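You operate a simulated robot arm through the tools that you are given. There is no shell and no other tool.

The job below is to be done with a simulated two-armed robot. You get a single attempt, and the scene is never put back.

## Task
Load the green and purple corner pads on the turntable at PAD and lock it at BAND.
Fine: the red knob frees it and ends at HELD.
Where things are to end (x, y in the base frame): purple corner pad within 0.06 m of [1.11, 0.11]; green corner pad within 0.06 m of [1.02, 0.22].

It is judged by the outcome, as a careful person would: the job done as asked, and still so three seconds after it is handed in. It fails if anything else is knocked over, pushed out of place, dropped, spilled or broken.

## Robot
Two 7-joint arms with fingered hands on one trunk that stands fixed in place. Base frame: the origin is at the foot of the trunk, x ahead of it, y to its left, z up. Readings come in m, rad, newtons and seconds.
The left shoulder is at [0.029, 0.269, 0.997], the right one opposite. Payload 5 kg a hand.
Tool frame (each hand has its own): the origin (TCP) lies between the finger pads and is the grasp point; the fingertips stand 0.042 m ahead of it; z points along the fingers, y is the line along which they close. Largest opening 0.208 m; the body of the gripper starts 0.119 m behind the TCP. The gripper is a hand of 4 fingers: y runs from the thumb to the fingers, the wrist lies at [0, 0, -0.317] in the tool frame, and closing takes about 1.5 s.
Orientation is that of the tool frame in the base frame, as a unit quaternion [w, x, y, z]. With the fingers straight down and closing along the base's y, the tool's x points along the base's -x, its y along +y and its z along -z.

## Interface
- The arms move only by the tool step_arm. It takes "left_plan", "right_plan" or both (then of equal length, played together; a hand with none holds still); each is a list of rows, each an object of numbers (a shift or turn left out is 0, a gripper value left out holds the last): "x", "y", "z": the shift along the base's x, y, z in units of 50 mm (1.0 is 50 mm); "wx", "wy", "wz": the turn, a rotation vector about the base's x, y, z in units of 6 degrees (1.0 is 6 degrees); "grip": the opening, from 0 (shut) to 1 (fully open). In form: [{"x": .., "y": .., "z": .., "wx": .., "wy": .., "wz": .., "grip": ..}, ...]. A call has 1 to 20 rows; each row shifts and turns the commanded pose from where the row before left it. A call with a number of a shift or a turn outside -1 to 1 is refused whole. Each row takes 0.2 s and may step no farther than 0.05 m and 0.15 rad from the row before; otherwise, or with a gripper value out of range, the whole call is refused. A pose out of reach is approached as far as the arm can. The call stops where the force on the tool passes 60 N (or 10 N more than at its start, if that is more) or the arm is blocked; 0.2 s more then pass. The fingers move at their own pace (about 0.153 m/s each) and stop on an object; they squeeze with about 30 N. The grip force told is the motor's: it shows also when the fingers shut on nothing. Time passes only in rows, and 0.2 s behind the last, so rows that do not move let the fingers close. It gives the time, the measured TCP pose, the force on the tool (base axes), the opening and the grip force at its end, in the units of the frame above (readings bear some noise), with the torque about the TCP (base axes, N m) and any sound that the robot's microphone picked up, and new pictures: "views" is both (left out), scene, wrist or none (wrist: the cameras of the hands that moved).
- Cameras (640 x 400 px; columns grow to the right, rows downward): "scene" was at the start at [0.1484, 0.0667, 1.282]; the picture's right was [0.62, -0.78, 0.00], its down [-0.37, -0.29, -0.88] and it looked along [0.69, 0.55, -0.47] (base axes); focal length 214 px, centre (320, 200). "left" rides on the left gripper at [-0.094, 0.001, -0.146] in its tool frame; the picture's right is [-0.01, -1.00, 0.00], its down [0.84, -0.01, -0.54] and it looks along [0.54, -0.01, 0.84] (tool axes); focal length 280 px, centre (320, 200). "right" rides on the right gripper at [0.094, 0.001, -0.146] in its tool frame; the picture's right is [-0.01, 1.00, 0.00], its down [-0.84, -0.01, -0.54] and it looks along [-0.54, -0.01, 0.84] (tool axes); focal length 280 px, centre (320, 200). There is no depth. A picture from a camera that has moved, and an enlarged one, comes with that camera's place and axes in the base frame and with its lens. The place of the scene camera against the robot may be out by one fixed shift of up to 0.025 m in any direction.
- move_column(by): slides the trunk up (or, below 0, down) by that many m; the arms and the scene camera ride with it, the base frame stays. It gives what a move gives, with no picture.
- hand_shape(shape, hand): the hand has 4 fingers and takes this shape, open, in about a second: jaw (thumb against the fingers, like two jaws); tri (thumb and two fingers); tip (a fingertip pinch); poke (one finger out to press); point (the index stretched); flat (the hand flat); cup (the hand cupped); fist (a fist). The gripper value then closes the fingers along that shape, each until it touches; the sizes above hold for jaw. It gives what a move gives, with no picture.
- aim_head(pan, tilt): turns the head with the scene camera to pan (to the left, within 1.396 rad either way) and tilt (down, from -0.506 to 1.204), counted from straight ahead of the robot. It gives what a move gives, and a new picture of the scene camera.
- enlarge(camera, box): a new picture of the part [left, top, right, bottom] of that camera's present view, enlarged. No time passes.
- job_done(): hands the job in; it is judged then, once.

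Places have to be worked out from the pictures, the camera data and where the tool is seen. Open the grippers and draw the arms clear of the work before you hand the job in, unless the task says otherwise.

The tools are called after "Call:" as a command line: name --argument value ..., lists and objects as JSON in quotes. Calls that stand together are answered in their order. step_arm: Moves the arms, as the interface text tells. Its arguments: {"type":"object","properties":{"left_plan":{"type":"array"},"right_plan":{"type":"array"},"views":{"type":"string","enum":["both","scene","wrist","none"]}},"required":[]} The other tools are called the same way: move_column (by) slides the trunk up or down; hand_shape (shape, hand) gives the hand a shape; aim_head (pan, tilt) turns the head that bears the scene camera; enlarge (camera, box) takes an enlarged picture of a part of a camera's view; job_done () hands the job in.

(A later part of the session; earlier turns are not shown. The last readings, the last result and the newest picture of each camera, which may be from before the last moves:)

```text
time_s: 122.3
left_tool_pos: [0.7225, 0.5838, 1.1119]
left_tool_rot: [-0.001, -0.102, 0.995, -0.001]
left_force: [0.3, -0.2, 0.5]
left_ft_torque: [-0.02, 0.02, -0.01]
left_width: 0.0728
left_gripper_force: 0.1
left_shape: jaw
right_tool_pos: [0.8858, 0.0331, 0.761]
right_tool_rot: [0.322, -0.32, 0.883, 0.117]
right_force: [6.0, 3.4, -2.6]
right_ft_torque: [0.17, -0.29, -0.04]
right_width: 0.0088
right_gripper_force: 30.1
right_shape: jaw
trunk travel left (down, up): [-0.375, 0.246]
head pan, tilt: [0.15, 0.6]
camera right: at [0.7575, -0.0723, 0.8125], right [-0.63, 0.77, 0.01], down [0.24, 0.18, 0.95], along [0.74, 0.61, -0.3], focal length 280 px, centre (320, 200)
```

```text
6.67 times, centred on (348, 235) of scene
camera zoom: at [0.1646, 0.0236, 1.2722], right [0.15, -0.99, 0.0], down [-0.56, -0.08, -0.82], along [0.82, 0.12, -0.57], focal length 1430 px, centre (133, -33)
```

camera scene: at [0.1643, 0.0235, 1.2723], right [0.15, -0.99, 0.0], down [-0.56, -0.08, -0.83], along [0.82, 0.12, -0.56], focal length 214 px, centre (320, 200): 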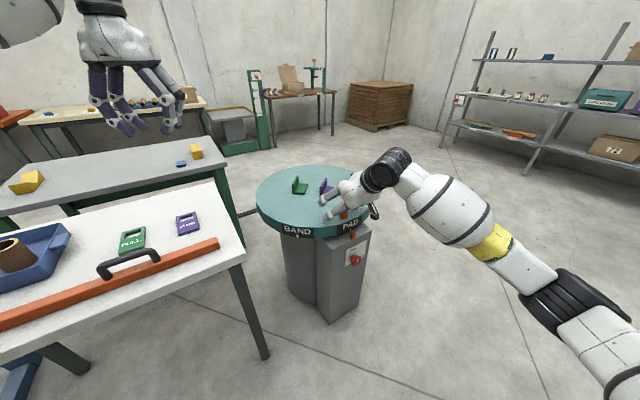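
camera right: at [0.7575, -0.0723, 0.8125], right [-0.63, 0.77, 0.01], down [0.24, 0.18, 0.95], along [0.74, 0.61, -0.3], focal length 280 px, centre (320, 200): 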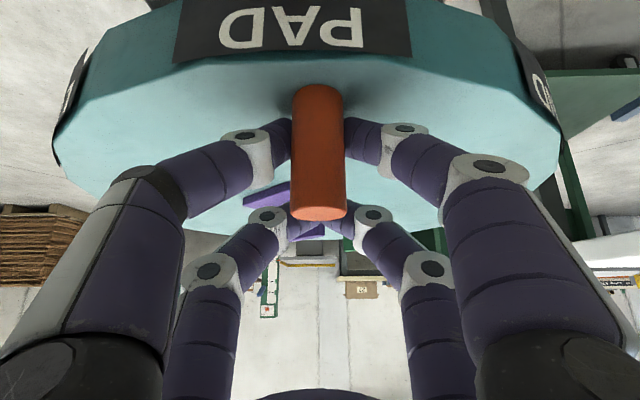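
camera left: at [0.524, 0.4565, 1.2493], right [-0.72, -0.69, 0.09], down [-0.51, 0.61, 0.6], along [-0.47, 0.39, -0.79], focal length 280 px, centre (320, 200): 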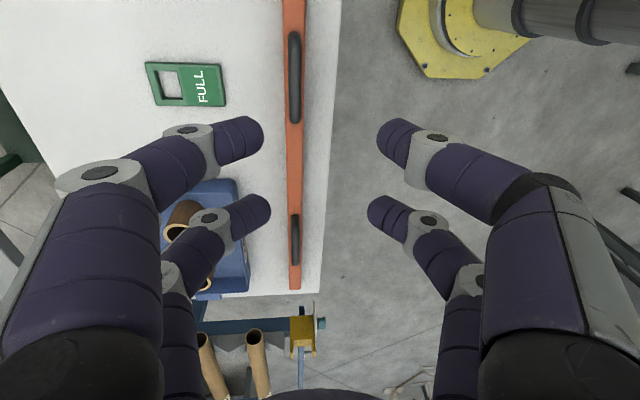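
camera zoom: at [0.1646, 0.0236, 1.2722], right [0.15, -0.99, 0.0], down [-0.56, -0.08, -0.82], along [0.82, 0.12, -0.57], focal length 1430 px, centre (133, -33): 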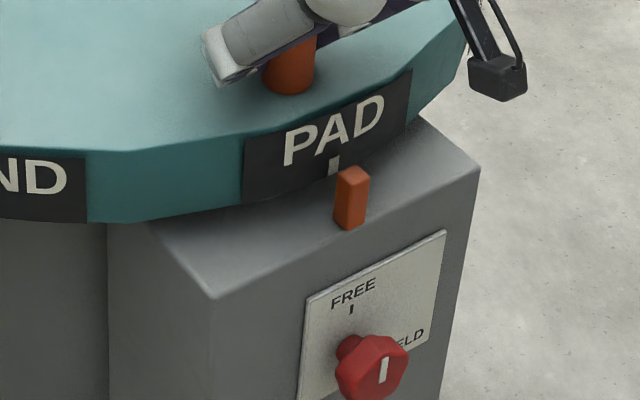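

PAD is within half a degree. I now drag the peg through the first 24° toward BAND along its arc.

Call:
step_arm --right_plan '[{"x": 0.1628, "y": -0.201}, {"x": 0.173, "y": -0.1922}, {"x": 0.1828, "y": -0.1828}, {"x": 0.1922, "y": -0.173}, {"x": 0.201, "y": -0.1628}, {"x": 0.2092, "y": -0.152}, {"x": 0.217, "y": -0.1408}, {"x": 0.224, "y": -0.1294}]' --views "both"

Call:
enlarge --camera "scene" --box '[240, 160, 400, 260]'

```text
time_s: 124.1
left_tool_pos: [0.7224, 0.5841, 1.1097]
left_tool_rot: [0.0, -0.103, 0.995, -0.002]
left_force: [0.3, -0.4, -0.3]
left_ft_torque: [0.0, 0.04, 0.02]
left_width: 0.0728
left_gripper_force: 0.1
left_shape: jaw
right_tool_pos: [0.9625, -0.0301, 0.7607]
right_tool_rot: [0.322, -0.322, 0.882, 0.119]
right_force: [14.5, 27.8, -9.0]
right_ft_torque: [1.27, -0.48, 0.32]
right_width: 0.0069
right_gripper_force: 30.2
right_shape: jaw
trunk travel left (down, up): [-0.375, 0.246]
head pan, tilt: [0.15, 0.6]
camera scene: at [0.1653, 0.0247, 1.272], right [0.15, -0.99, 0.0], down [-0.56, -0.09, -0.82], along [0.82, 0.12, -0.57], focal length 214 px, centre (320, 200)
camera right: at [0.8355, -0.1366, 0.812], right [-0.64, 0.77, 0.01], down [0.24, 0.18, 0.95], along [0.74, 0.61, -0.3], focal length 280 px, centre (320, 200)
```

scene: 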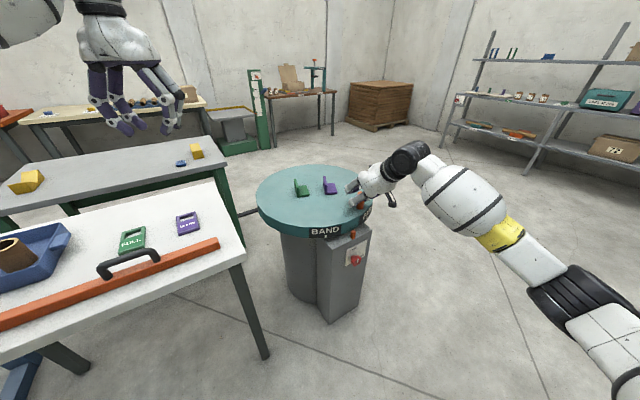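
right: 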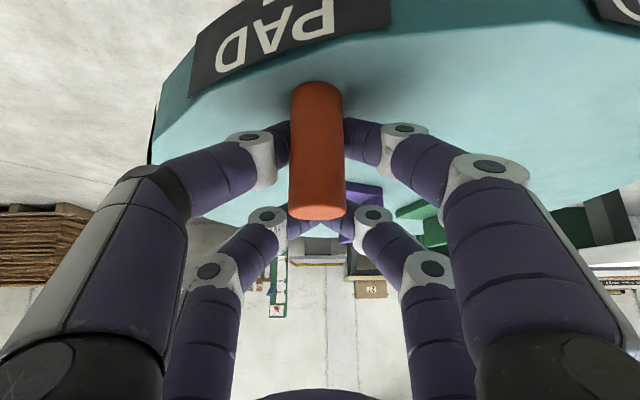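

```text
4.00 times, centred on (320, 210) of scene
camera zoom: at [0.1653, 0.0247, 1.272], right [0.15, -0.99, 0.0], down [-0.56, -0.09, -0.82], along [0.82, 0.12, -0.57], focal length 858 px, centre (320, 160)
```

zoom: 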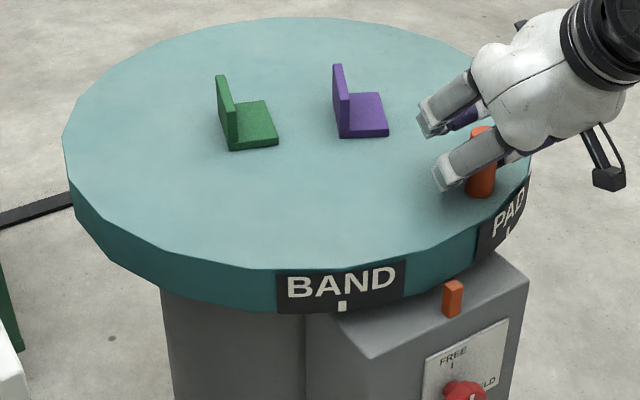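

The radial force has built up to about 31 N pulling the hand inward, so my arc is slightly too wide. I shift 6 mm toward the centre and re-read the force.

Call:
step_arm --right_plan '[{"x": 0.03, "y": 0.053}, {"x": 0.03, "y": 0.053}, {}]' --views "none"

Call:
enlarge --camera "scene" --box '[240, 160, 400, 260]'

```text
time_s: 124.9
left_tool_pos: [0.7244, 0.583, 1.1098]
left_tool_rot: [-0.001, -0.102, 0.995, -0.001]
left_force: [-0.1, 0.9, 0.1]
left_ft_torque: [0.0, 0.0, 0.0]
left_width: 0.0727
left_gripper_force: 0.0
left_shape: jaw
right_tool_pos: [0.9658, -0.0311, 0.7601]
right_tool_rot: [0.322, -0.32, 0.884, 0.116]
right_force: [6.6, 9.4, -3.9]
right_ft_torque: [0.48, -0.19, 0.04]
right_width: 0.0069
right_gripper_force: 29.8
right_shape: jaw
trunk travel left (down, up): [-0.375, 0.246]
head pan, tilt: [0.15, 0.6]
```

```text
4.00 times, centred on (320, 210) of scene
camera zoom: at [0.1647, 0.0236, 1.2722], right [0.15, -0.99, 0.0], down [-0.56, -0.08, -0.82], along [0.82, 0.12, -0.57], focal length 858 px, centre (320, 160)
```

zoom: 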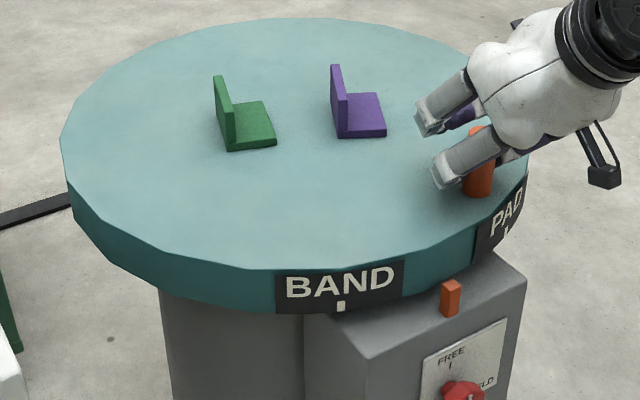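

The measured positions fit an arc centred at (1.067, 0.185) with radius 0.245. I continue on that arc for another 12° and check.

Call:
step_arm --right_plan '[{"x": 0.2454, "y": -0.0786}, {"x": 0.2504, "y": -0.0662}, {"x": 0.243, "y": -0.0806}, {"x": 0.247, "y": -0.0678}, {}]' --views "wrist"

Call:
enlarge --camera "scene" --box '[240, 160, 400, 260]'

```text
time_s: 126.1
left_tool_pos: [0.7234, 0.5834, 1.1103]
left_tool_rot: [0.0, -0.103, 0.995, -0.001]
left_force: [0.8, -0.1, 0.1]
left_ft_torque: [0.01, 0.01, 0.01]
left_width: 0.0728
left_gripper_force: 0.0
left_shape: jaw
right_tool_pos: [1.0161, -0.0436, 0.7607]
right_tool_rot: [0.322, -0.321, 0.883, 0.117]
right_force: [2.9, 5.3, -4.7]
right_ft_torque: [0.2, -0.15, -0.05]
right_width: 0.0048
right_gripper_force: 29.9
right_shape: jaw
trunk travel left (down, up): [-0.375, 0.246]
head pan, tilt: [0.15, 0.6]
camera right: at [0.8884, -0.1488, 0.8126], right [-0.63, 0.77, 0.01], down [0.24, 0.18, 0.95], along [0.74, 0.61, -0.3], focal length 280 px, centre (320, 200)
```

right: 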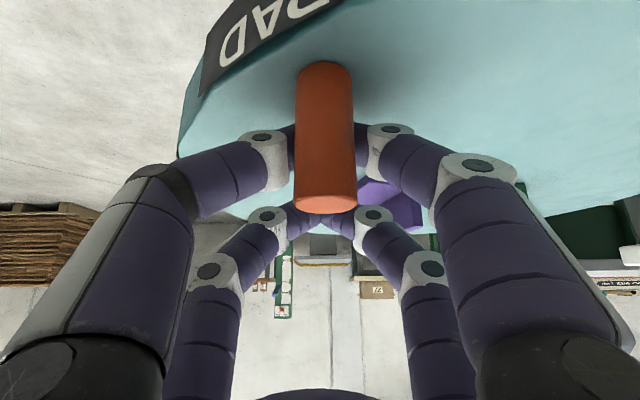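

```text
4.00 times, centred on (320, 210) of scene
camera zoom: at [0.1647, 0.0236, 1.2722], right [0.15, -0.99, 0.0], down [-0.56, -0.08, -0.82], along [0.82, 0.12, -0.57], focal length 858 px, centre (320, 160)
```

zoom: 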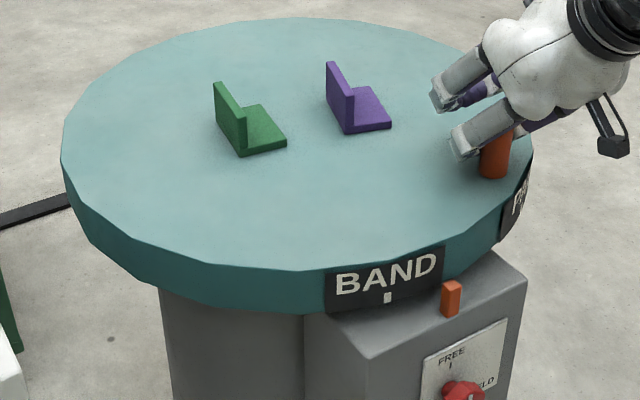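

The peg is slipping backward in the grip because the closing direction is no longer along the motion; BAND still lacks about 12.5°. I let go, rise above the peg and re-orient the hand (more yaw, more tilt) for a better-aligned grip.

Call:
step_arm --right_plan '[{"grip": 0.2}, {"grip": 0.4}, {"grip": 0.5}, {}, {"z": 0.3}, {"z": 0.5}, {"z": 0.6}, {"z": 0.6}, {"z": 0.6}, {"x": -0.118, "y": -0.088, "wx": 0.41, "wy": -0.287, "wz": 0.5}, {"x": -0.118, "y": -0.088, "wx": 0.41, "wy": -0.287, "wz": 0.5}, {"x": -0.118, "y": -0.088, "wx": 0.41, "wy": -0.287, "wz": 0.5}, {"x": -0.118, "y": -0.088, "wx": 0.41, "wy": -0.287, "wz": 0.5}, {"x": -0.118, "y": -0.088, "wx": 0.41, "wy": -0.287, "wz": 0.5}, {}]' --views "both"

Call:
enlarge --camera "scene" --box '[240, 160, 400, 260]'

```text
time_s: 129.3
left_tool_pos: [0.7222, 0.583, 1.112]
left_tool_rot: [0.0, -0.102, 0.995, 0.0]
left_force: [0.0, 0.5, -0.1]
left_ft_torque: [0.0, -0.04, 0.0]
left_width: 0.0729
left_gripper_force: 0.0
left_shape: jaw
right_tool_pos: [0.9848, -0.0656, 0.8917]
right_tool_rot: [0.402, -0.405, 0.789, 0.227]
right_force: [0.0, 0.2, -0.6]
right_ft_torque: [0.02, -0.02, -0.03]
right_width: 0.1037
right_gripper_force: 0.1
right_shape: jaw
trunk travel left (down, up): [-0.375, 0.246]
head pan, tilt: [0.15, 0.6]
camera scene: at [0.1641, 0.0234, 1.2723], right [0.15, -0.99, 0.0], down [-0.56, -0.08, -0.83], along [0.82, 0.12, -0.56], focal length 214 px, centre (320, 200)
camera right: at [0.8861, -0.2071, 0.8987], right [-0.82, 0.57, 0.05], down [0.06, 0.01, 1.0], along [0.57, 0.82, -0.04], focal length 280 px, centre (320, 200)
```

scene: 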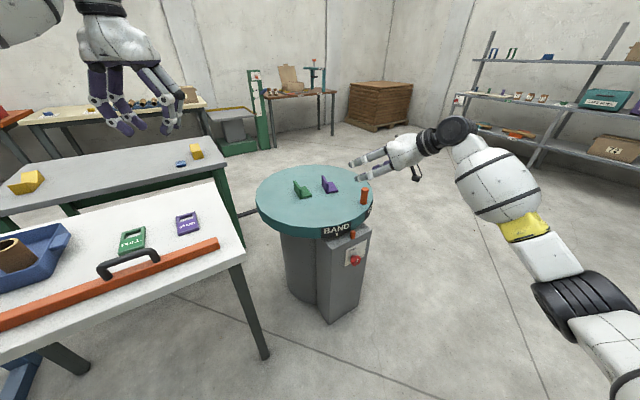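
right: 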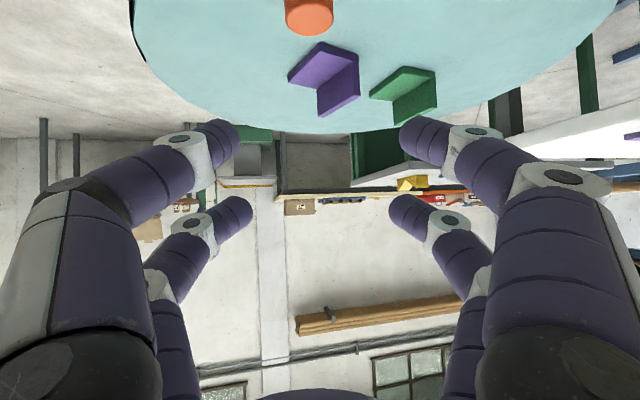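

```text
4.00 times, centred on (320, 210) of scene
camera zoom: at [0.1641, 0.0234, 1.2723], right [0.15, -0.99, 0.0], down [-0.56, -0.08, -0.83], along [0.82, 0.12, -0.56], focal length 858 px, centre (320, 160)
```

zoom: 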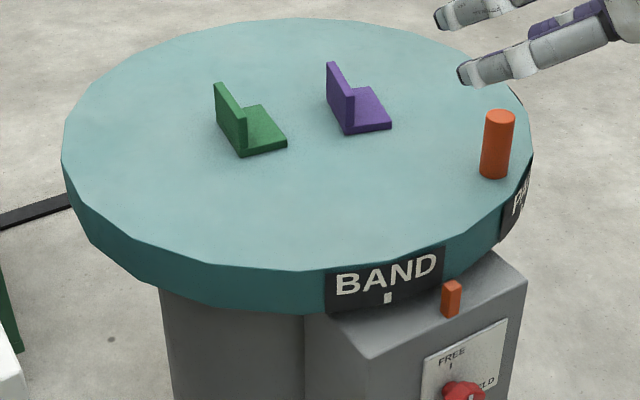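

The peg (0.989, -0.063) lies between the open fingers. I descend 0.131 m around it.

Call:
step_arm --right_plan '[{"x": 0.064, "y": -0.028, "z": -0.4}, {"z": -0.4}, {"z": -0.4}, {"z": -0.4}, {"z": -0.4}, {"z": -0.3}, {"z": -0.2}, {"z": -0.12}, {}]' --views "both"

Call:
enlarge --camera "scene" --box '[280, 150, 408, 230]'

```text
time_s: 131.3
left_tool_pos: [0.7237, 0.5824, 1.111]
left_tool_rot: [0.0, -0.102, 0.995, 0.0]
left_force: [-1.1, 0.2, -0.5]
left_ft_torque: [-0.01, -0.02, 0.0]
left_width: 0.0729
left_gripper_force: 0.1
left_shape: jaw
right_tool_pos: [0.9903, -0.0668, 0.7601]
right_tool_rot: [0.401, -0.405, 0.79, 0.227]
right_force: [1.8, -0.1, -0.4]
right_ft_torque: [0.02, -0.01, 0.02]
right_width: 0.1037
right_gripper_force: 0.1
right_shape: jaw
trunk travel left (down, up): [-0.375, 0.246]
head pan, tilt: [0.15, 0.6]
camera scene: at [0.1642, 0.0234, 1.2723], right [0.15, -0.99, 0.0], down [-0.56, -0.08, -0.83], along [0.82, 0.12, -0.56], focal length 214 px, centre (320, 200)
camera right: at [0.8896, -0.2085, 0.7676], right [-0.82, 0.58, 0.05], down [0.06, 0.01, 1.0], along [0.57, 0.82, -0.04], focal length 280 px, centre (320, 200)
```

scene: 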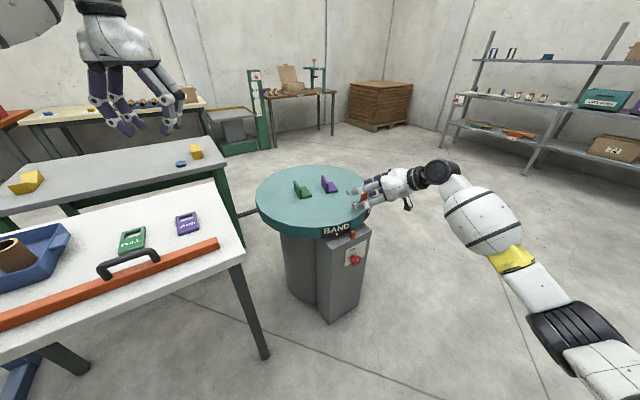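
right: 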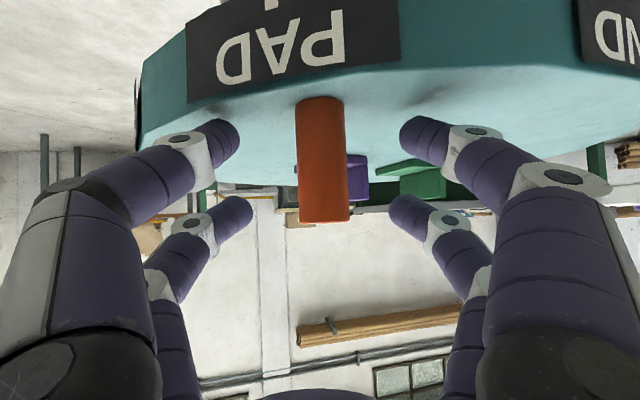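

```text
5.00 times, centred on (344, 190) of scene
camera zoom: at [0.1642, 0.0234, 1.2723], right [0.15, -0.99, 0.0], down [-0.56, -0.08, -0.83], along [0.82, 0.12, -0.56], focal length 1072 px, centre (200, 250)
```

zoom: 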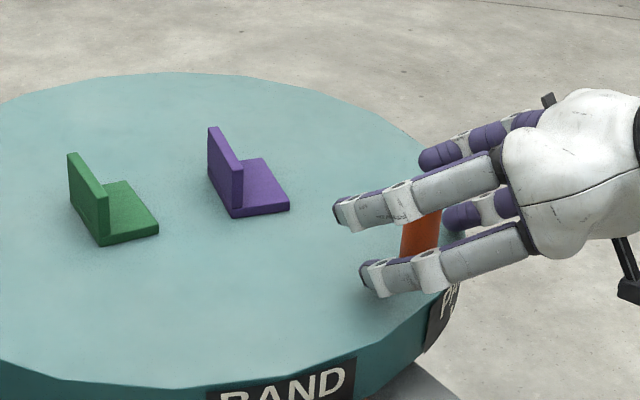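

The peg is well centred between the near fingers. I close on it.

Call:
step_arm --right_plan '[{"grip": 0.3}, {"grip": 0.2}, {"grip": 0.1}, {"grip": 0.0}, {}, {}]' --views "wrist"

```text
time_s: 132.7
left_tool_pos: [0.7241, 0.5823, 1.1111]
left_tool_rot: [0.0, -0.102, 0.995, -0.001]
left_force: [-0.3, 0.6, 0.3]
left_ft_torque: [-0.02, -0.02, -0.01]
left_width: 0.0727
left_gripper_force: 0.1
left_shape: jaw
right_tool_pos: [0.989, -0.0653, 0.7607]
right_tool_rot: [0.402, -0.404, 0.79, 0.226]
right_force: [2.6, 1.2, -1.7]
right_ft_torque: [0.07, -0.09, -0.13]
right_width: 0.0117
right_gripper_force: 30.1
right_shape: jaw
trunk travel left (down, up): [-0.375, 0.246]
head pan, tilt: [0.15, 0.6]
camera right: at [0.8898, -0.2083, 0.7675], right [-0.82, 0.58, 0.05], down [0.06, 0.01, 1.0], along [0.57, 0.82, -0.04], focal length 280 px, centre (320, 200)
```

right: 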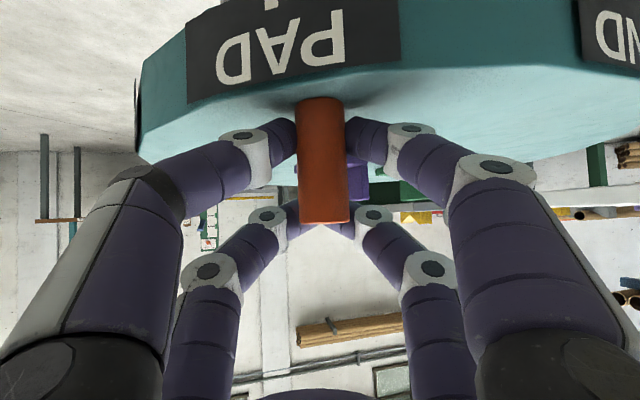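

Firm grip again. I move the first 6° of the remaining arc and check the force and the tick.

Call:
step_arm --right_plan '[{"x": 0.168, "y": -0.058}, {"x": 0.168, "y": -0.048}, {"x": 0.168, "y": -0.038}, {}]' --views "wrist"

Call:
enlarge --camera "scene" --box '[300, 205, 396, 265]'

```text
time_s: 133.7
left_tool_pos: [0.7231, 0.584, 1.1108]
left_tool_rot: [-0.001, -0.101, 0.995, -0.001]
left_force: [0.2, -0.7, -0.1]
left_ft_torque: [0.0, 0.01, 0.01]
left_width: 0.0731
left_gripper_force: 0.0
left_shape: jaw
right_tool_pos: [1.0133, -0.0726, 0.761]
right_tool_rot: [0.4, -0.405, 0.79, 0.229]
right_force: [0.7, 6.4, -6.9]
right_ft_torque: [0.19, -0.11, 0.3]
right_width: 0.0112
right_gripper_force: 29.9
right_shape: jaw
trunk travel left (down, up): [-0.375, 0.246]
head pan, tilt: [0.15, 0.6]
camera right: at [0.9143, -0.2157, 0.7673], right [-0.82, 0.58, 0.05], down [0.06, 0.01, 1.0], along [0.57, 0.82, -0.05], focal length 280 px, centre (320, 200)
```

right: 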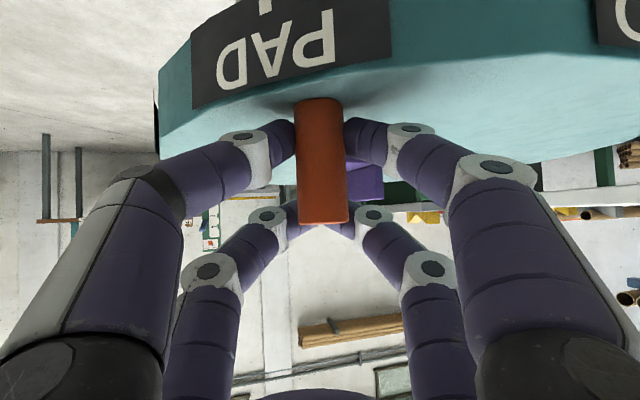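

```text
6.67 times, centred on (348, 235) of scene
camera zoom: at [0.1647, 0.0238, 1.2721], right [0.15, -0.99, 0.0], down [-0.56, -0.08, -0.82], along [0.82, 0.12, -0.57], focal length 1430 px, centre (133, -33)
```

zoom: 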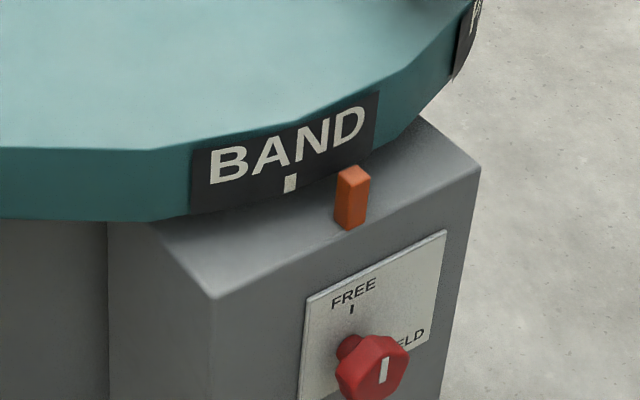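

6.6° remain by the tick. I continue the arc by that amount.

Call:
step_arm --right_plan '[{"x": 0.188, "y": -0.03}, {"x": 0.19, "y": -0.018}, {"x": 0.19, "y": -0.006}, {}]' --views "wrist"

Call:
enlarge --camera "scene" --box '[300, 205, 396, 265]'

```text
time_s: 134.7
left_tool_pos: [0.7233, 0.5836, 1.1106]
left_tool_rot: [0.0, -0.102, 0.995, -0.001]
left_force: [0.2, -0.5, -0.2]
left_ft_torque: [-0.01, -0.01, -0.01]
left_width: 0.0729
left_gripper_force: 0.1
left_shape: jaw
right_tool_pos: [1.0415, -0.0777, 0.7591]
right_tool_rot: [0.4, -0.405, 0.791, 0.227]
right_force: [-2.3, 0.3, -9.1]
right_ft_torque: [-0.18, -0.13, 0.58]
right_width: 0.0109
right_gripper_force: 30.1
right_shape: jaw
trunk travel left (down, up): [-0.375, 0.246]
head pan, tilt: [0.15, 0.6]
camera right: at [0.9426, -0.2197, 0.767], right [-0.82, 0.58, 0.05], down [0.06, 0.01, 1.0], along [0.57, 0.82, -0.05], focal length 280 px, centre (320, 200)
```

right: 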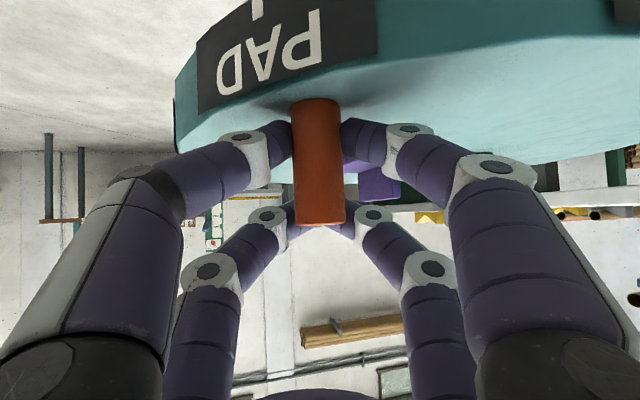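

```text
6.67 times, centred on (348, 235) of scene
camera zoom: at [0.1648, 0.0234, 1.2721], right [0.15, -0.99, 0.0], down [-0.56, -0.08, -0.82], along [0.82, 0.12, -0.57], focal length 1430 px, centre (133, -33)
```

zoom: 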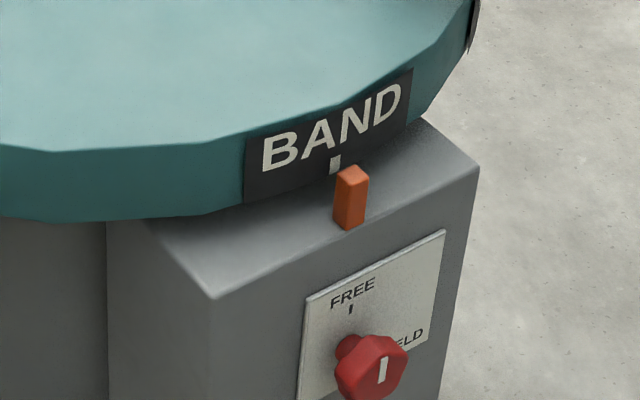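

BAND's tick now stands at the pin just as LOAD's did at the start (within ~0.2°). I release the peg, rise clear, and draw the right hand back from the disc.

Call:
step_arm --right_plan '[{"grip": 0.2}, {"grip": 0.4}, {"grip": 0.5}, {}, {"z": 0.3}, {"z": 0.5}, {"z": 0.6}, {"z": 0.6}, {"z": 0.6}, {"x": -0.863, "y": -0.09, "z": 0.15, "wz": -0.346}, {"x": -0.863, "y": -0.09, "z": 0.15, "wz": -0.346}, {"x": -0.863, "y": -0.09, "z": 0.15, "wz": -0.346}, {"x": -0.863, "y": -0.09, "z": 0.15, "wz": -0.346}, {"x": -0.863, "y": -0.09, "z": 0.15, "wz": -0.346}, {"x": -0.863, "y": -0.09, "z": 0.15, "wz": -0.346}, {"x": -0.863, "y": -0.09, "z": 0.15, "wz": -0.346}, {"x": -0.863, "y": -0.09, "z": 0.15, "wz": -0.346}]' --views "both"

Call:
enlarge --camera "scene" --box '[300, 205, 396, 265]'

```text
time_s: 138.3
left_tool_pos: [0.7231, 0.5829, 1.1125]
left_tool_rot: [0.0, -0.102, 0.995, 0.0]
left_force: [-0.2, 0.6, 0.2]
left_ft_torque: [-0.01, -0.04, 0.0]
left_width: 0.0727
left_gripper_force: 0.0
left_shape: jaw
right_tool_pos: [0.699, -0.114, 0.9503]
right_tool_rot: [0.43, -0.285, 0.841, 0.166]
right_force: [-0.3, 0.4, 0.1]
right_ft_torque: [-0.01, -0.01, -0.02]
right_width: 0.104
right_gripper_force: 0.1
right_shape: jaw
trunk travel left (down, up): [-0.375, 0.246]
head pan, tilt: [0.15, 0.6]
camera scene: at [0.1642, 0.0234, 1.2724], right [0.15, -0.99, 0.0], down [-0.56, -0.08, -0.83], along [0.82, 0.12, -0.56], focal length 214 px, centre (320, 200)
camera right: at [0.5629, -0.2218, 0.9569], right [-0.62, 0.79, 0.05], down [0.06, -0.01, 1.0], along [0.79, 0.62, -0.04], focal length 280 px, centre (320, 200)
```

scene: 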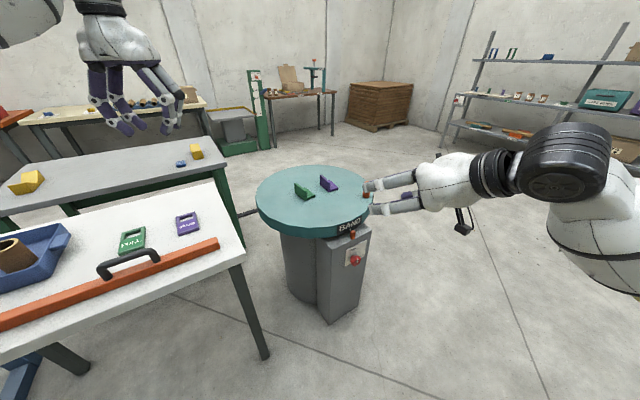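
right: 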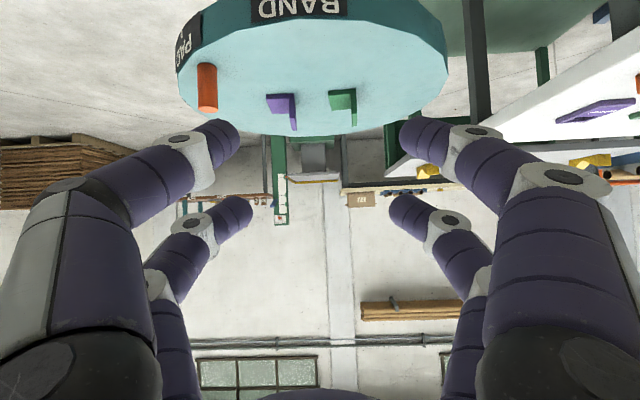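

```text
6.67 times, centred on (348, 235) of scene
camera zoom: at [0.1642, 0.0234, 1.2724], right [0.15, -0.99, 0.0], down [-0.56, -0.08, -0.83], along [0.82, 0.12, -0.56], focal length 1430 px, centre (133, -33)
```

zoom: 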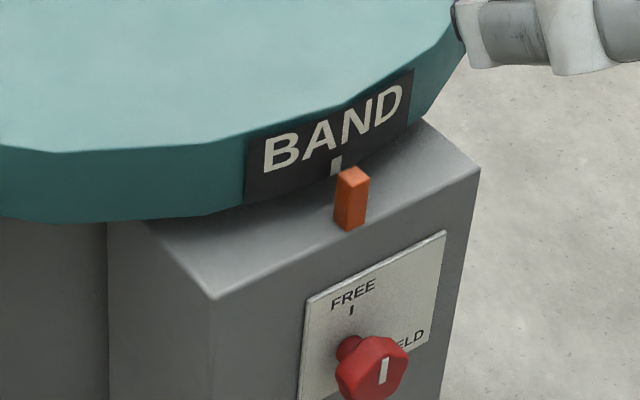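

BAND holds at the pin. Now I pitch the right hand horizontal, lower it to knob height and roll it to the −59° starting angle for the clockwise turn.

Call:
step_arm --right_plan '[{"z": -0.5, "wx": 0.6085, "wy": -0.7652, "wz": -0.033}, {"z": -0.5, "wx": 0.6085, "wy": -0.7652, "wz": -0.033}, {"z": -0.5, "wx": 0.6085, "wy": -0.7652, "wz": -0.033}, {"z": -0.5, "wx": 0.6085, "wy": -0.7652, "wz": -0.033}, {"z": -0.5, "wx": 0.6085, "wy": -0.7652, "wz": -0.033}, {"z": -0.5, "wx": 0.6085, "wy": -0.7652, "wz": -0.033}, {"z": -0.5, "wx": -0.7093, "wy": -0.592}, {"z": -0.5, "wx": -0.7093, "wy": -0.592}, {"z": -0.5, "wx": -0.7093, "wy": -0.592}, {"z": -0.5, "wx": -0.7093, "wy": -0.592}, {"z": -0.5, "wx": -0.7093, "wy": -0.592}, {"z": -0.5, "wx": -0.7093, "wy": -0.592}, {"z": -0.5, "wx": -0.7093, "wy": -0.592}, {"z": -0.5, "wx": -0.7093, "wy": -0.592}, {"z": -0.5, "wx": -0.7093, "wy": -0.592}, {"z": -0.5, "wx": -0.7093, "wy": -0.592}, {"z": -0.5, "wx": -0.7093, "wy": -0.592}, {}]' --views "both"

```text
time_s: 142.1
left_tool_pos: [0.724, 0.5828, 1.1107]
left_tool_rot: [0.0, -0.102, 0.995, -0.001]
left_force: [-0.3, 0.0, 0.0]
left_ft_torque: [0.0, 0.0, -0.02]
left_width: 0.0731
left_gripper_force: 0.1
left_shape: jaw
right_tool_pos: [0.6982, -0.1107, 0.5262]
right_tool_rot: [0.703, -0.53, 0.458, -0.124]
right_force: [0.3, 0.2, 0.1]
right_ft_torque: [-0.02, 0.0, 0.02]
right_width: 0.1039
right_gripper_force: 0.1
right_shape: jaw
trunk travel left (down, up): [-0.375, 0.246]
head pan, tilt: [0.15, 0.6]
camera scene: at [0.1642, 0.0235, 1.2723], right [0.15, -0.99, 0.0], down [-0.56, -0.08, -0.83], along [0.82, 0.12, -0.56], focal length 214 px, centre (320, 200)
camera right: at [0.6371, -0.2648, 0.4734], right [-0.32, 0.42, -0.85], down [-0.88, 0.21, 0.43], along [0.36, 0.88, 0.3], focal length 280 px, centre (320, 200)
```

scene: 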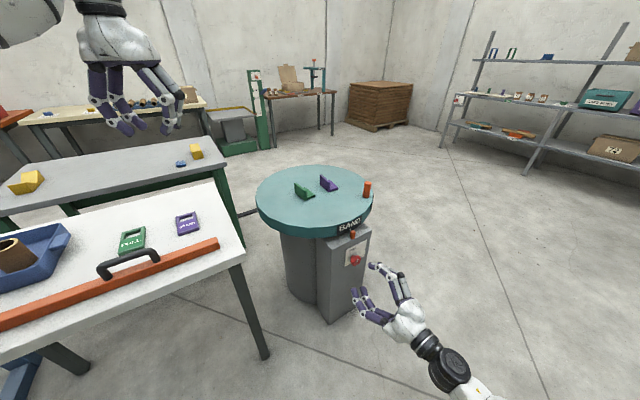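
right: 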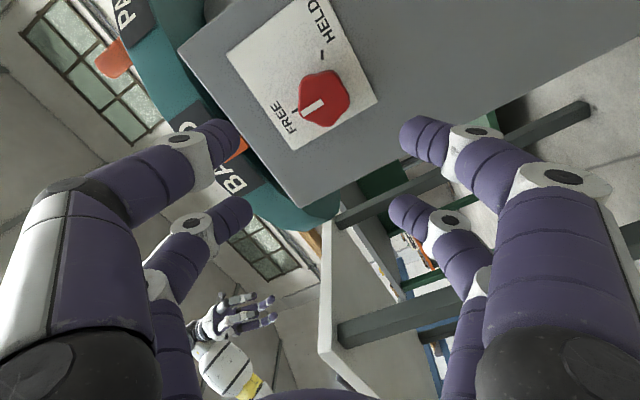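

The knob is lined up with the near finger pair as at the end of the last turn. I advance most of the way (80 mm), straightening a 1° pitch error, and check.

Call:
step_arm --right_plan '[{"x": 0.175, "y": 0.147, "wx": -0.057, "wy": 0.068}, {"x": 0.175, "y": 0.147, "wx": -0.057, "wy": 0.068}, {"x": 0.175, "y": 0.147}, {"x": 0.175, "y": 0.147}, {"x": 0.175, "y": 0.147}, {"x": 0.175, "y": 0.147}, {"x": 0.175, "y": 0.147}, {}]' --views "wrist"

Call:
enlarge --camera "scene" --box '[320, 225, 400, 275]'

```text
time_s: 143.9
left_tool_pos: [0.7225, 0.5831, 1.1109]
left_tool_rot: [0.0, -0.102, 0.995, 0.0]
left_force: [-0.2, 1.2, -0.1]
left_ft_torque: [-0.04, 0.0, 0.02]
left_width: 0.0729
left_gripper_force: 0.1
left_shape: jaw
right_tool_pos: [0.7599, -0.0613, 0.5246]
right_tool_rot: [0.696, -0.535, 0.462, -0.121]
right_force: [-0.4, -0.9, 0.6]
right_ft_torque: [0.0, 0.01, 0.0]
right_width: 0.1038
right_gripper_force: 0.1
right_shape: jaw
trunk travel left (down, up): [-0.375, 0.246]
head pan, tilt: [0.15, 0.6]
camera right: at [0.6973, -0.2155, 0.4754], right [-0.33, 0.41, -0.85], down [-0.87, 0.21, 0.44], along [0.36, 0.89, 0.28], focal length 280 px, centre (320, 200)
```

right: 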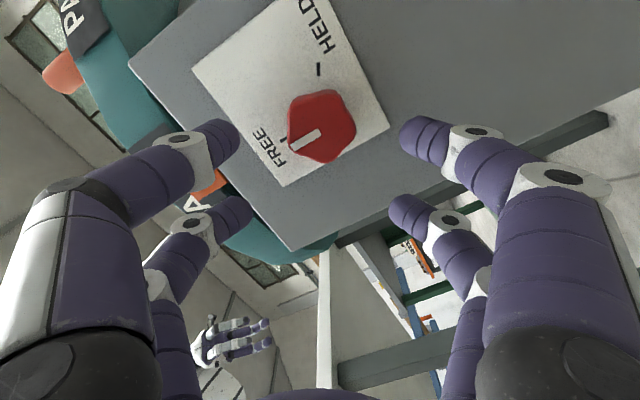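

```text
8.00 times, centred on (360, 250) of scene
camera zoom: at [0.1644, 0.0235, 1.2722], right [0.15, -0.99, 0.0], down [-0.56, -0.08, -0.82], along [0.82, 0.12, -0.57], focal length 1716 px, centre (0, -200)
```

zoom: 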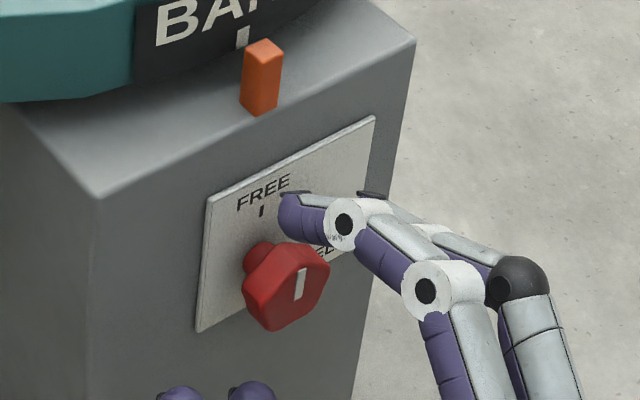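

The view matches the earlier successful approach exactly. I advance the last 33 mm and close on the knob.

Call:
step_arm --right_plan '[{"x": 0.126, "y": 0.106}, {"x": 0.126, "y": 0.106}, {"x": 0.126, "y": 0.106}, {"x": 0.126, "y": 0.106}, {"grip": 0.35}, {"grip": 0.25}, {"grip": 0.15}, {"grip": 0.0}, {}, {}]' --views "wrist"

```text
time_s: 146.1
left_tool_pos: [0.7226, 0.5827, 1.1113]
left_tool_rot: [-0.001, -0.101, 0.995, 0.0]
left_force: [0.7, 0.1, 0.1]
left_ft_torque: [0.0, -0.01, 0.01]
left_width: 0.0728
left_gripper_force: 0.1
left_shape: jaw
right_tool_pos: [0.7853, -0.0399, 0.5278]
right_tool_rot: [0.697, -0.535, 0.462, -0.123]
right_force: [7.8, -0.7, 2.8]
right_ft_torque: [-0.52, -0.25, 0.02]
right_width: 0.0329
right_gripper_force: 29.9
right_shape: jaw
trunk travel left (down, up): [-0.375, 0.246]
head pan, tilt: [0.15, 0.6]
camera right: at [0.7228, -0.1941, 0.477], right [-0.33, 0.41, -0.85], down [-0.87, 0.21, 0.44], along [0.36, 0.89, 0.28], focal length 280 px, centre (320, 200)
```

right: 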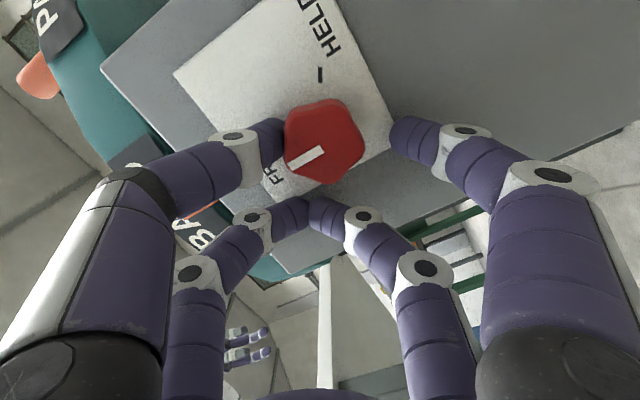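

The left near finger is on the knob but the right one seems not to have closed yet. I wait half a second and look again.

Call:
step_arm --right_plan '[{"grip": 0.0}, {}, {}]' --views "wrist"

Call:
enlarge --camera "scene" --box '[320, 225, 400, 275]'

Call:
enlarge --camera "right" --box '[220, 60, 460, 210]'

```text
time_s: 146.9
left_tool_pos: [0.724, 0.5834, 1.1119]
left_tool_rot: [0.001, -0.102, 0.995, -0.001]
left_force: [-1.2, 0.2, -0.4]
left_ft_torque: [-0.04, 0.0, 0.03]
left_width: 0.0729
left_gripper_force: 0.1
left_shape: jaw
right_tool_pos: [0.784, -0.0396, 0.5257]
right_tool_rot: [0.697, -0.536, 0.461, -0.121]
right_force: [9.8, -0.9, 3.3]
right_ft_torque: [-0.55, -0.56, -0.08]
right_width: 0.0324
right_gripper_force: 29.6
right_shape: jaw
trunk travel left (down, up): [-0.375, 0.246]
head pan, tilt: [0.15, 0.6]
camera right: at [0.7226, -0.1941, 0.4765], right [-0.33, 0.41, -0.85], down [-0.87, 0.21, 0.44], along [0.36, 0.89, 0.28], focal length 280 px, centre (320, 200)
```

right: 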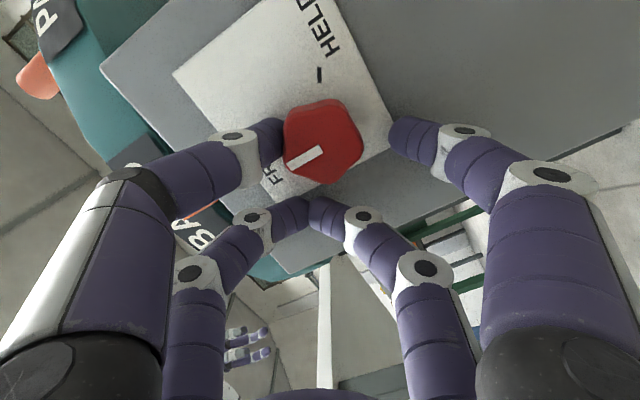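

```text
8.00 times, centred on (360, 250) of scene
camera zoom: at [0.1643, 0.0234, 1.2723], right [0.15, -0.99, 0.0], down [-0.56, -0.08, -0.83], along [0.82, 0.12, -0.56], focal length 1716 px, centre (0, -200)
```

zoom: 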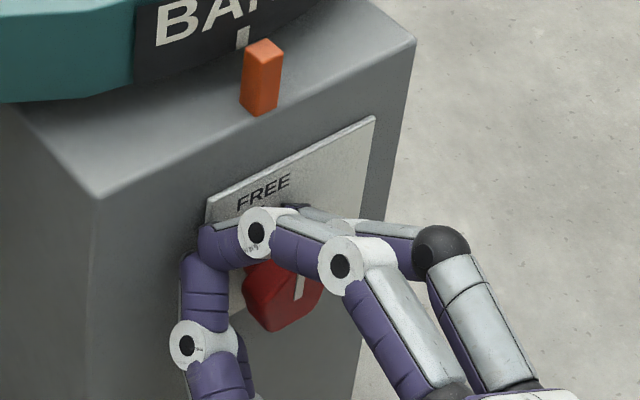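

```text
2.67 times, centred on (340, 135) of right
camera zoom: at [0.7226, -0.1941, 0.4765], right [-0.33, 0.41, -0.85], down [-0.87, 0.21, 0.44], along [0.36, 0.89, 0.28], focal length 748 px, centre (267, 373)
```

zoom: 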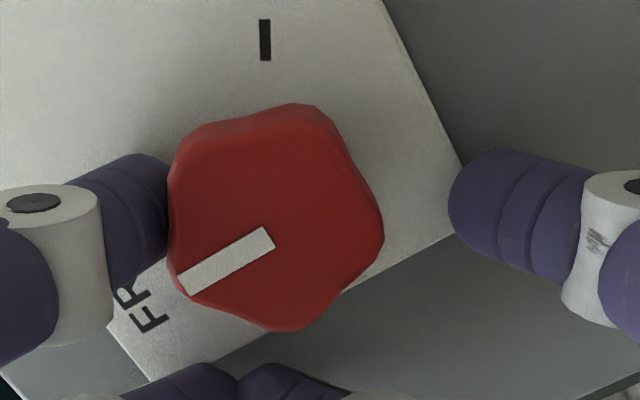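

The right fingertip is caught on the edge of the raised label plate. I open, back off 7 mm and close again, so the tip clears the plate.

Call:
step_arm --right_plan '[{"grip": 0.3}, {"grip": 0.5}, {}, {"x": -0.107, "y": -0.09}, {}, {"grip": 0.35}, {"grip": 0.25}, {"grip": 0.15}, {"grip": 0.0}, {}, {}]' --views "wrist"

Call:
enlarge --camera "right" --box '[220, 60, 460, 210]'

```text
time_s: 149.3
left_tool_pos: [0.7223, 0.584, 1.1112]
left_tool_rot: [0.0, -0.102, 0.995, -0.001]
left_force: [0.1, 0.0, -0.9]
left_ft_torque: [-0.01, 0.01, -0.04]
left_width: 0.0729
left_gripper_force: 0.1
left_shape: jaw
right_tool_pos: [0.7791, -0.045, 0.5273]
right_tool_rot: [0.697, -0.535, 0.462, -0.123]
right_force: [3.3, 2.2, -0.7]
right_ft_torque: [0.09, 0.0, 0.1]
right_width: 0.0213
right_gripper_force: 30.3
right_shape: jaw
trunk travel left (down, up): [-0.375, 0.246]
head pan, tilt: [0.15, 0.6]
camera right: at [0.7174, -0.1987, 0.4763], right [-0.33, 0.41, -0.85], down [-0.87, 0.21, 0.44], along [0.36, 0.89, 0.28], focal length 280 px, centre (320, 200)
```

right: 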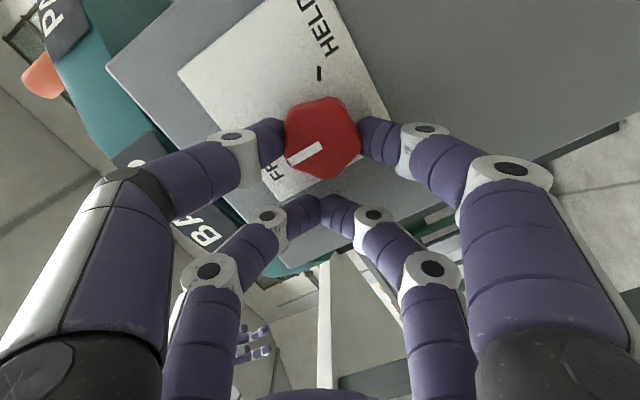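

```text
2.67 times, centred on (340, 135) of right
camera zoom: at [0.7174, -0.1987, 0.4763], right [-0.33, 0.41, -0.85], down [-0.87, 0.21, 0.44], along [0.36, 0.89, 0.28], focal length 748 px, centre (267, 373)
```

zoom: 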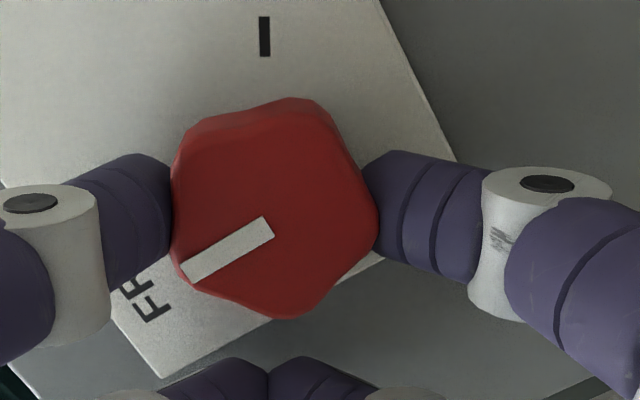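

Both near fingers now grip the knob. I turn clockwise about the knob axis by the first 58° and check.

Call:
step_arm --right_plan '[{"x": 0.022, "y": -0.0262, "z": 0.0508, "wx": 0.747, "wy": 0.627}, {"x": 0.0252, "y": -0.03, "z": 0.0471, "wx": 0.747, "wy": 0.627}, {"x": 0.0281, "y": -0.0335, "z": 0.0428, "wx": 0.747, "wy": 0.627}, {"x": 0.0308, "y": -0.0367, "z": 0.0382, "wx": 0.747, "wy": 0.627}, {"x": 0.0331, "y": -0.0395, "z": 0.0331, "wx": 0.747, "wy": 0.627}, {"x": 0.0351, "y": -0.0419, "z": 0.0277, "wx": 0.747, "wy": 0.627}, {"x": 0.0368, "y": -0.0438, "z": 0.0219, "wx": 0.747, "wy": 0.627}, {"x": 0.038, "y": -0.0453, "z": 0.016, "wx": 0.747, "wy": 0.627}, {"x": 0.0389, "y": -0.0463, "z": 0.0099, "wx": 0.747, "wy": 0.627}, {"x": 0.0393, "y": -0.0468, "z": 0.0037, "wx": 0.747, "wy": 0.627}]' --views "wrist"

```text
time_s: 151.5
left_tool_pos: [0.7226, 0.5824, 1.1116]
left_tool_rot: [-0.001, -0.102, 0.995, -0.001]
left_force: [0.4, -1.3, 0.2]
left_ft_torque: [-0.01, 0.0, 0.04]
left_width: 0.0729
left_gripper_force: 0.0
left_shape: jaw
right_tool_pos: [0.7956, -0.0633, 0.5395]
right_tool_rot: [0.663, -0.244, 0.668, 0.235]
right_force: [14.6, 7.5, 0.4]
right_ft_torque: [0.18, -0.44, -0.19]
right_width: 0.0205
right_gripper_force: 30.3
right_shape: jaw
trunk travel left (down, up): [-0.375, 0.246]
head pan, tilt: [0.15, 0.6]
camera right: at [0.6819, -0.1578, 0.4475], right [-0.64, 0.77, 0.0], down [-0.41, -0.34, 0.85], along [0.66, 0.54, 0.53], focal length 280 px, centre (320, 200)
```

right: 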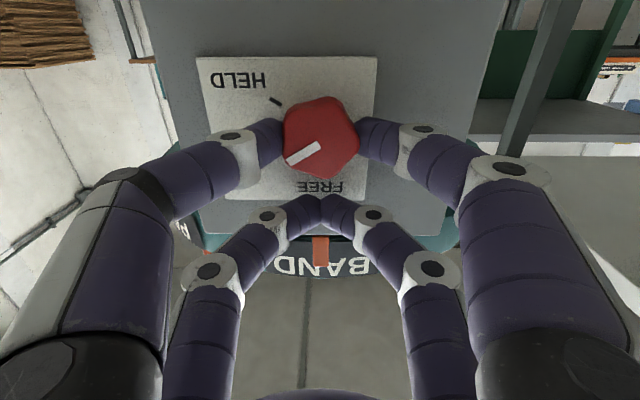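

The knob follows. I complete the remaining 58° toward HELD.

Call:
step_arm --right_plan '[{"x": 0.0393, "y": -0.0468, "z": -0.0026, "wx": 0.747, "wy": 0.627}, {"x": 0.039, "y": -0.0464, "z": -0.0088, "wx": 0.747, "wy": 0.627}, {"x": 0.0382, "y": -0.0455, "z": -0.015, "wx": 0.747, "wy": 0.627}, {"x": 0.037, "y": -0.0441, "z": -0.0209, "wx": 0.747, "wy": 0.627}, {"x": 0.0355, "y": -0.0422, "z": -0.0267, "wx": 0.747, "wy": 0.627}, {"x": 0.0334, "y": -0.0398, "z": -0.0322, "wx": 0.747, "wy": 0.627}, {"x": 0.0312, "y": -0.0372, "z": -0.0372, "wx": 0.747, "wy": 0.627}, {"x": 0.0287, "y": -0.0342, "z": -0.042, "wx": 0.747, "wy": 0.627}, {"x": 0.0257, "y": -0.0306, "z": -0.0464, "wx": 0.747, "wy": 0.627}, {}]' --views "wrist"

Call:
enlarge --camera "right" --box '[220, 60, 460, 210]'

Call:
enlarge --camera "scene" --box '[320, 225, 400, 275]'

```text
time_s: 153.7
left_tool_pos: [0.7233, 0.5839, 1.1106]
left_tool_rot: [0.0, -0.102, 0.995, -0.001]
left_force: [-0.3, -0.5, -0.7]
left_ft_torque: [0.01, 0.01, -0.01]
left_width: 0.0729
left_gripper_force: 0.1
left_shape: jaw
right_tool_pos: [0.8119, -0.0829, 0.529]
right_tool_rot: [0.486, 0.074, 0.708, 0.507]
right_force: [11.6, 4.1, -2.3]
right_ft_torque: [-0.07, -0.1, -0.41]
right_width: 0.0204
right_gripper_force: 30.0
right_shape: jaw
trunk travel left (down, up): [-0.375, 0.246]
head pan, tilt: [0.15, 0.6]
camera right: at [0.6509, -0.1206, 0.4733], right [-0.38, 0.47, 0.8], down [0.03, -0.86, 0.51], along [0.92, 0.22, 0.31], focal length 280 px, centre (320, 200)
```

right: 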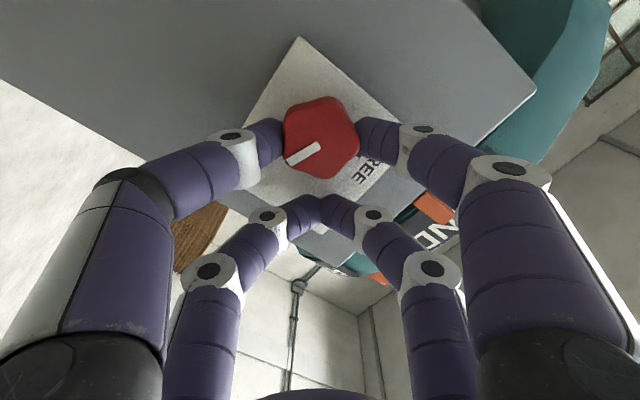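

```text
2.67 times, centred on (340, 135) of right
camera zoom: at [0.6509, -0.1206, 0.4733], right [-0.38, 0.47, 0.8], down [0.03, -0.86, 0.51], along [0.92, 0.22, 0.31], focal length 748 px, centre (267, 373)
```

zoom: 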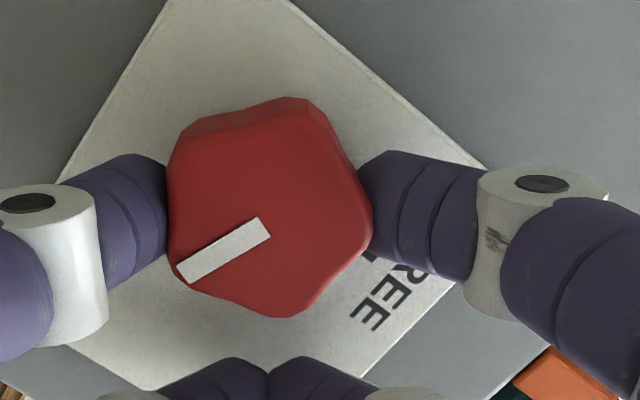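

```text
8.00 times, centred on (360, 250) of scene
camera zoom: at [0.1647, 0.0235, 1.2722], right [0.15, -0.99, 0.0], down [-0.56, -0.08, -0.82], along [0.82, 0.12, -0.57], focal length 1716 px, centre (0, -200)
```

zoom: 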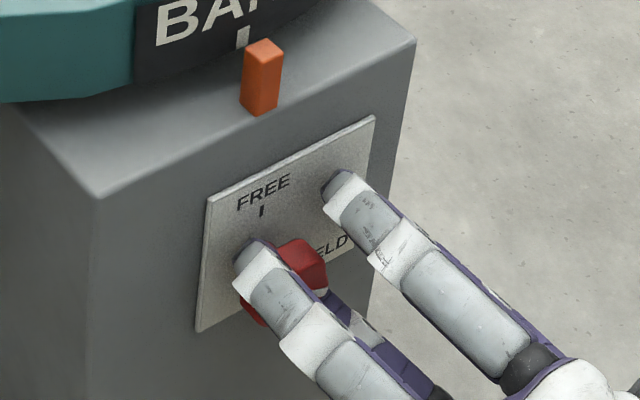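

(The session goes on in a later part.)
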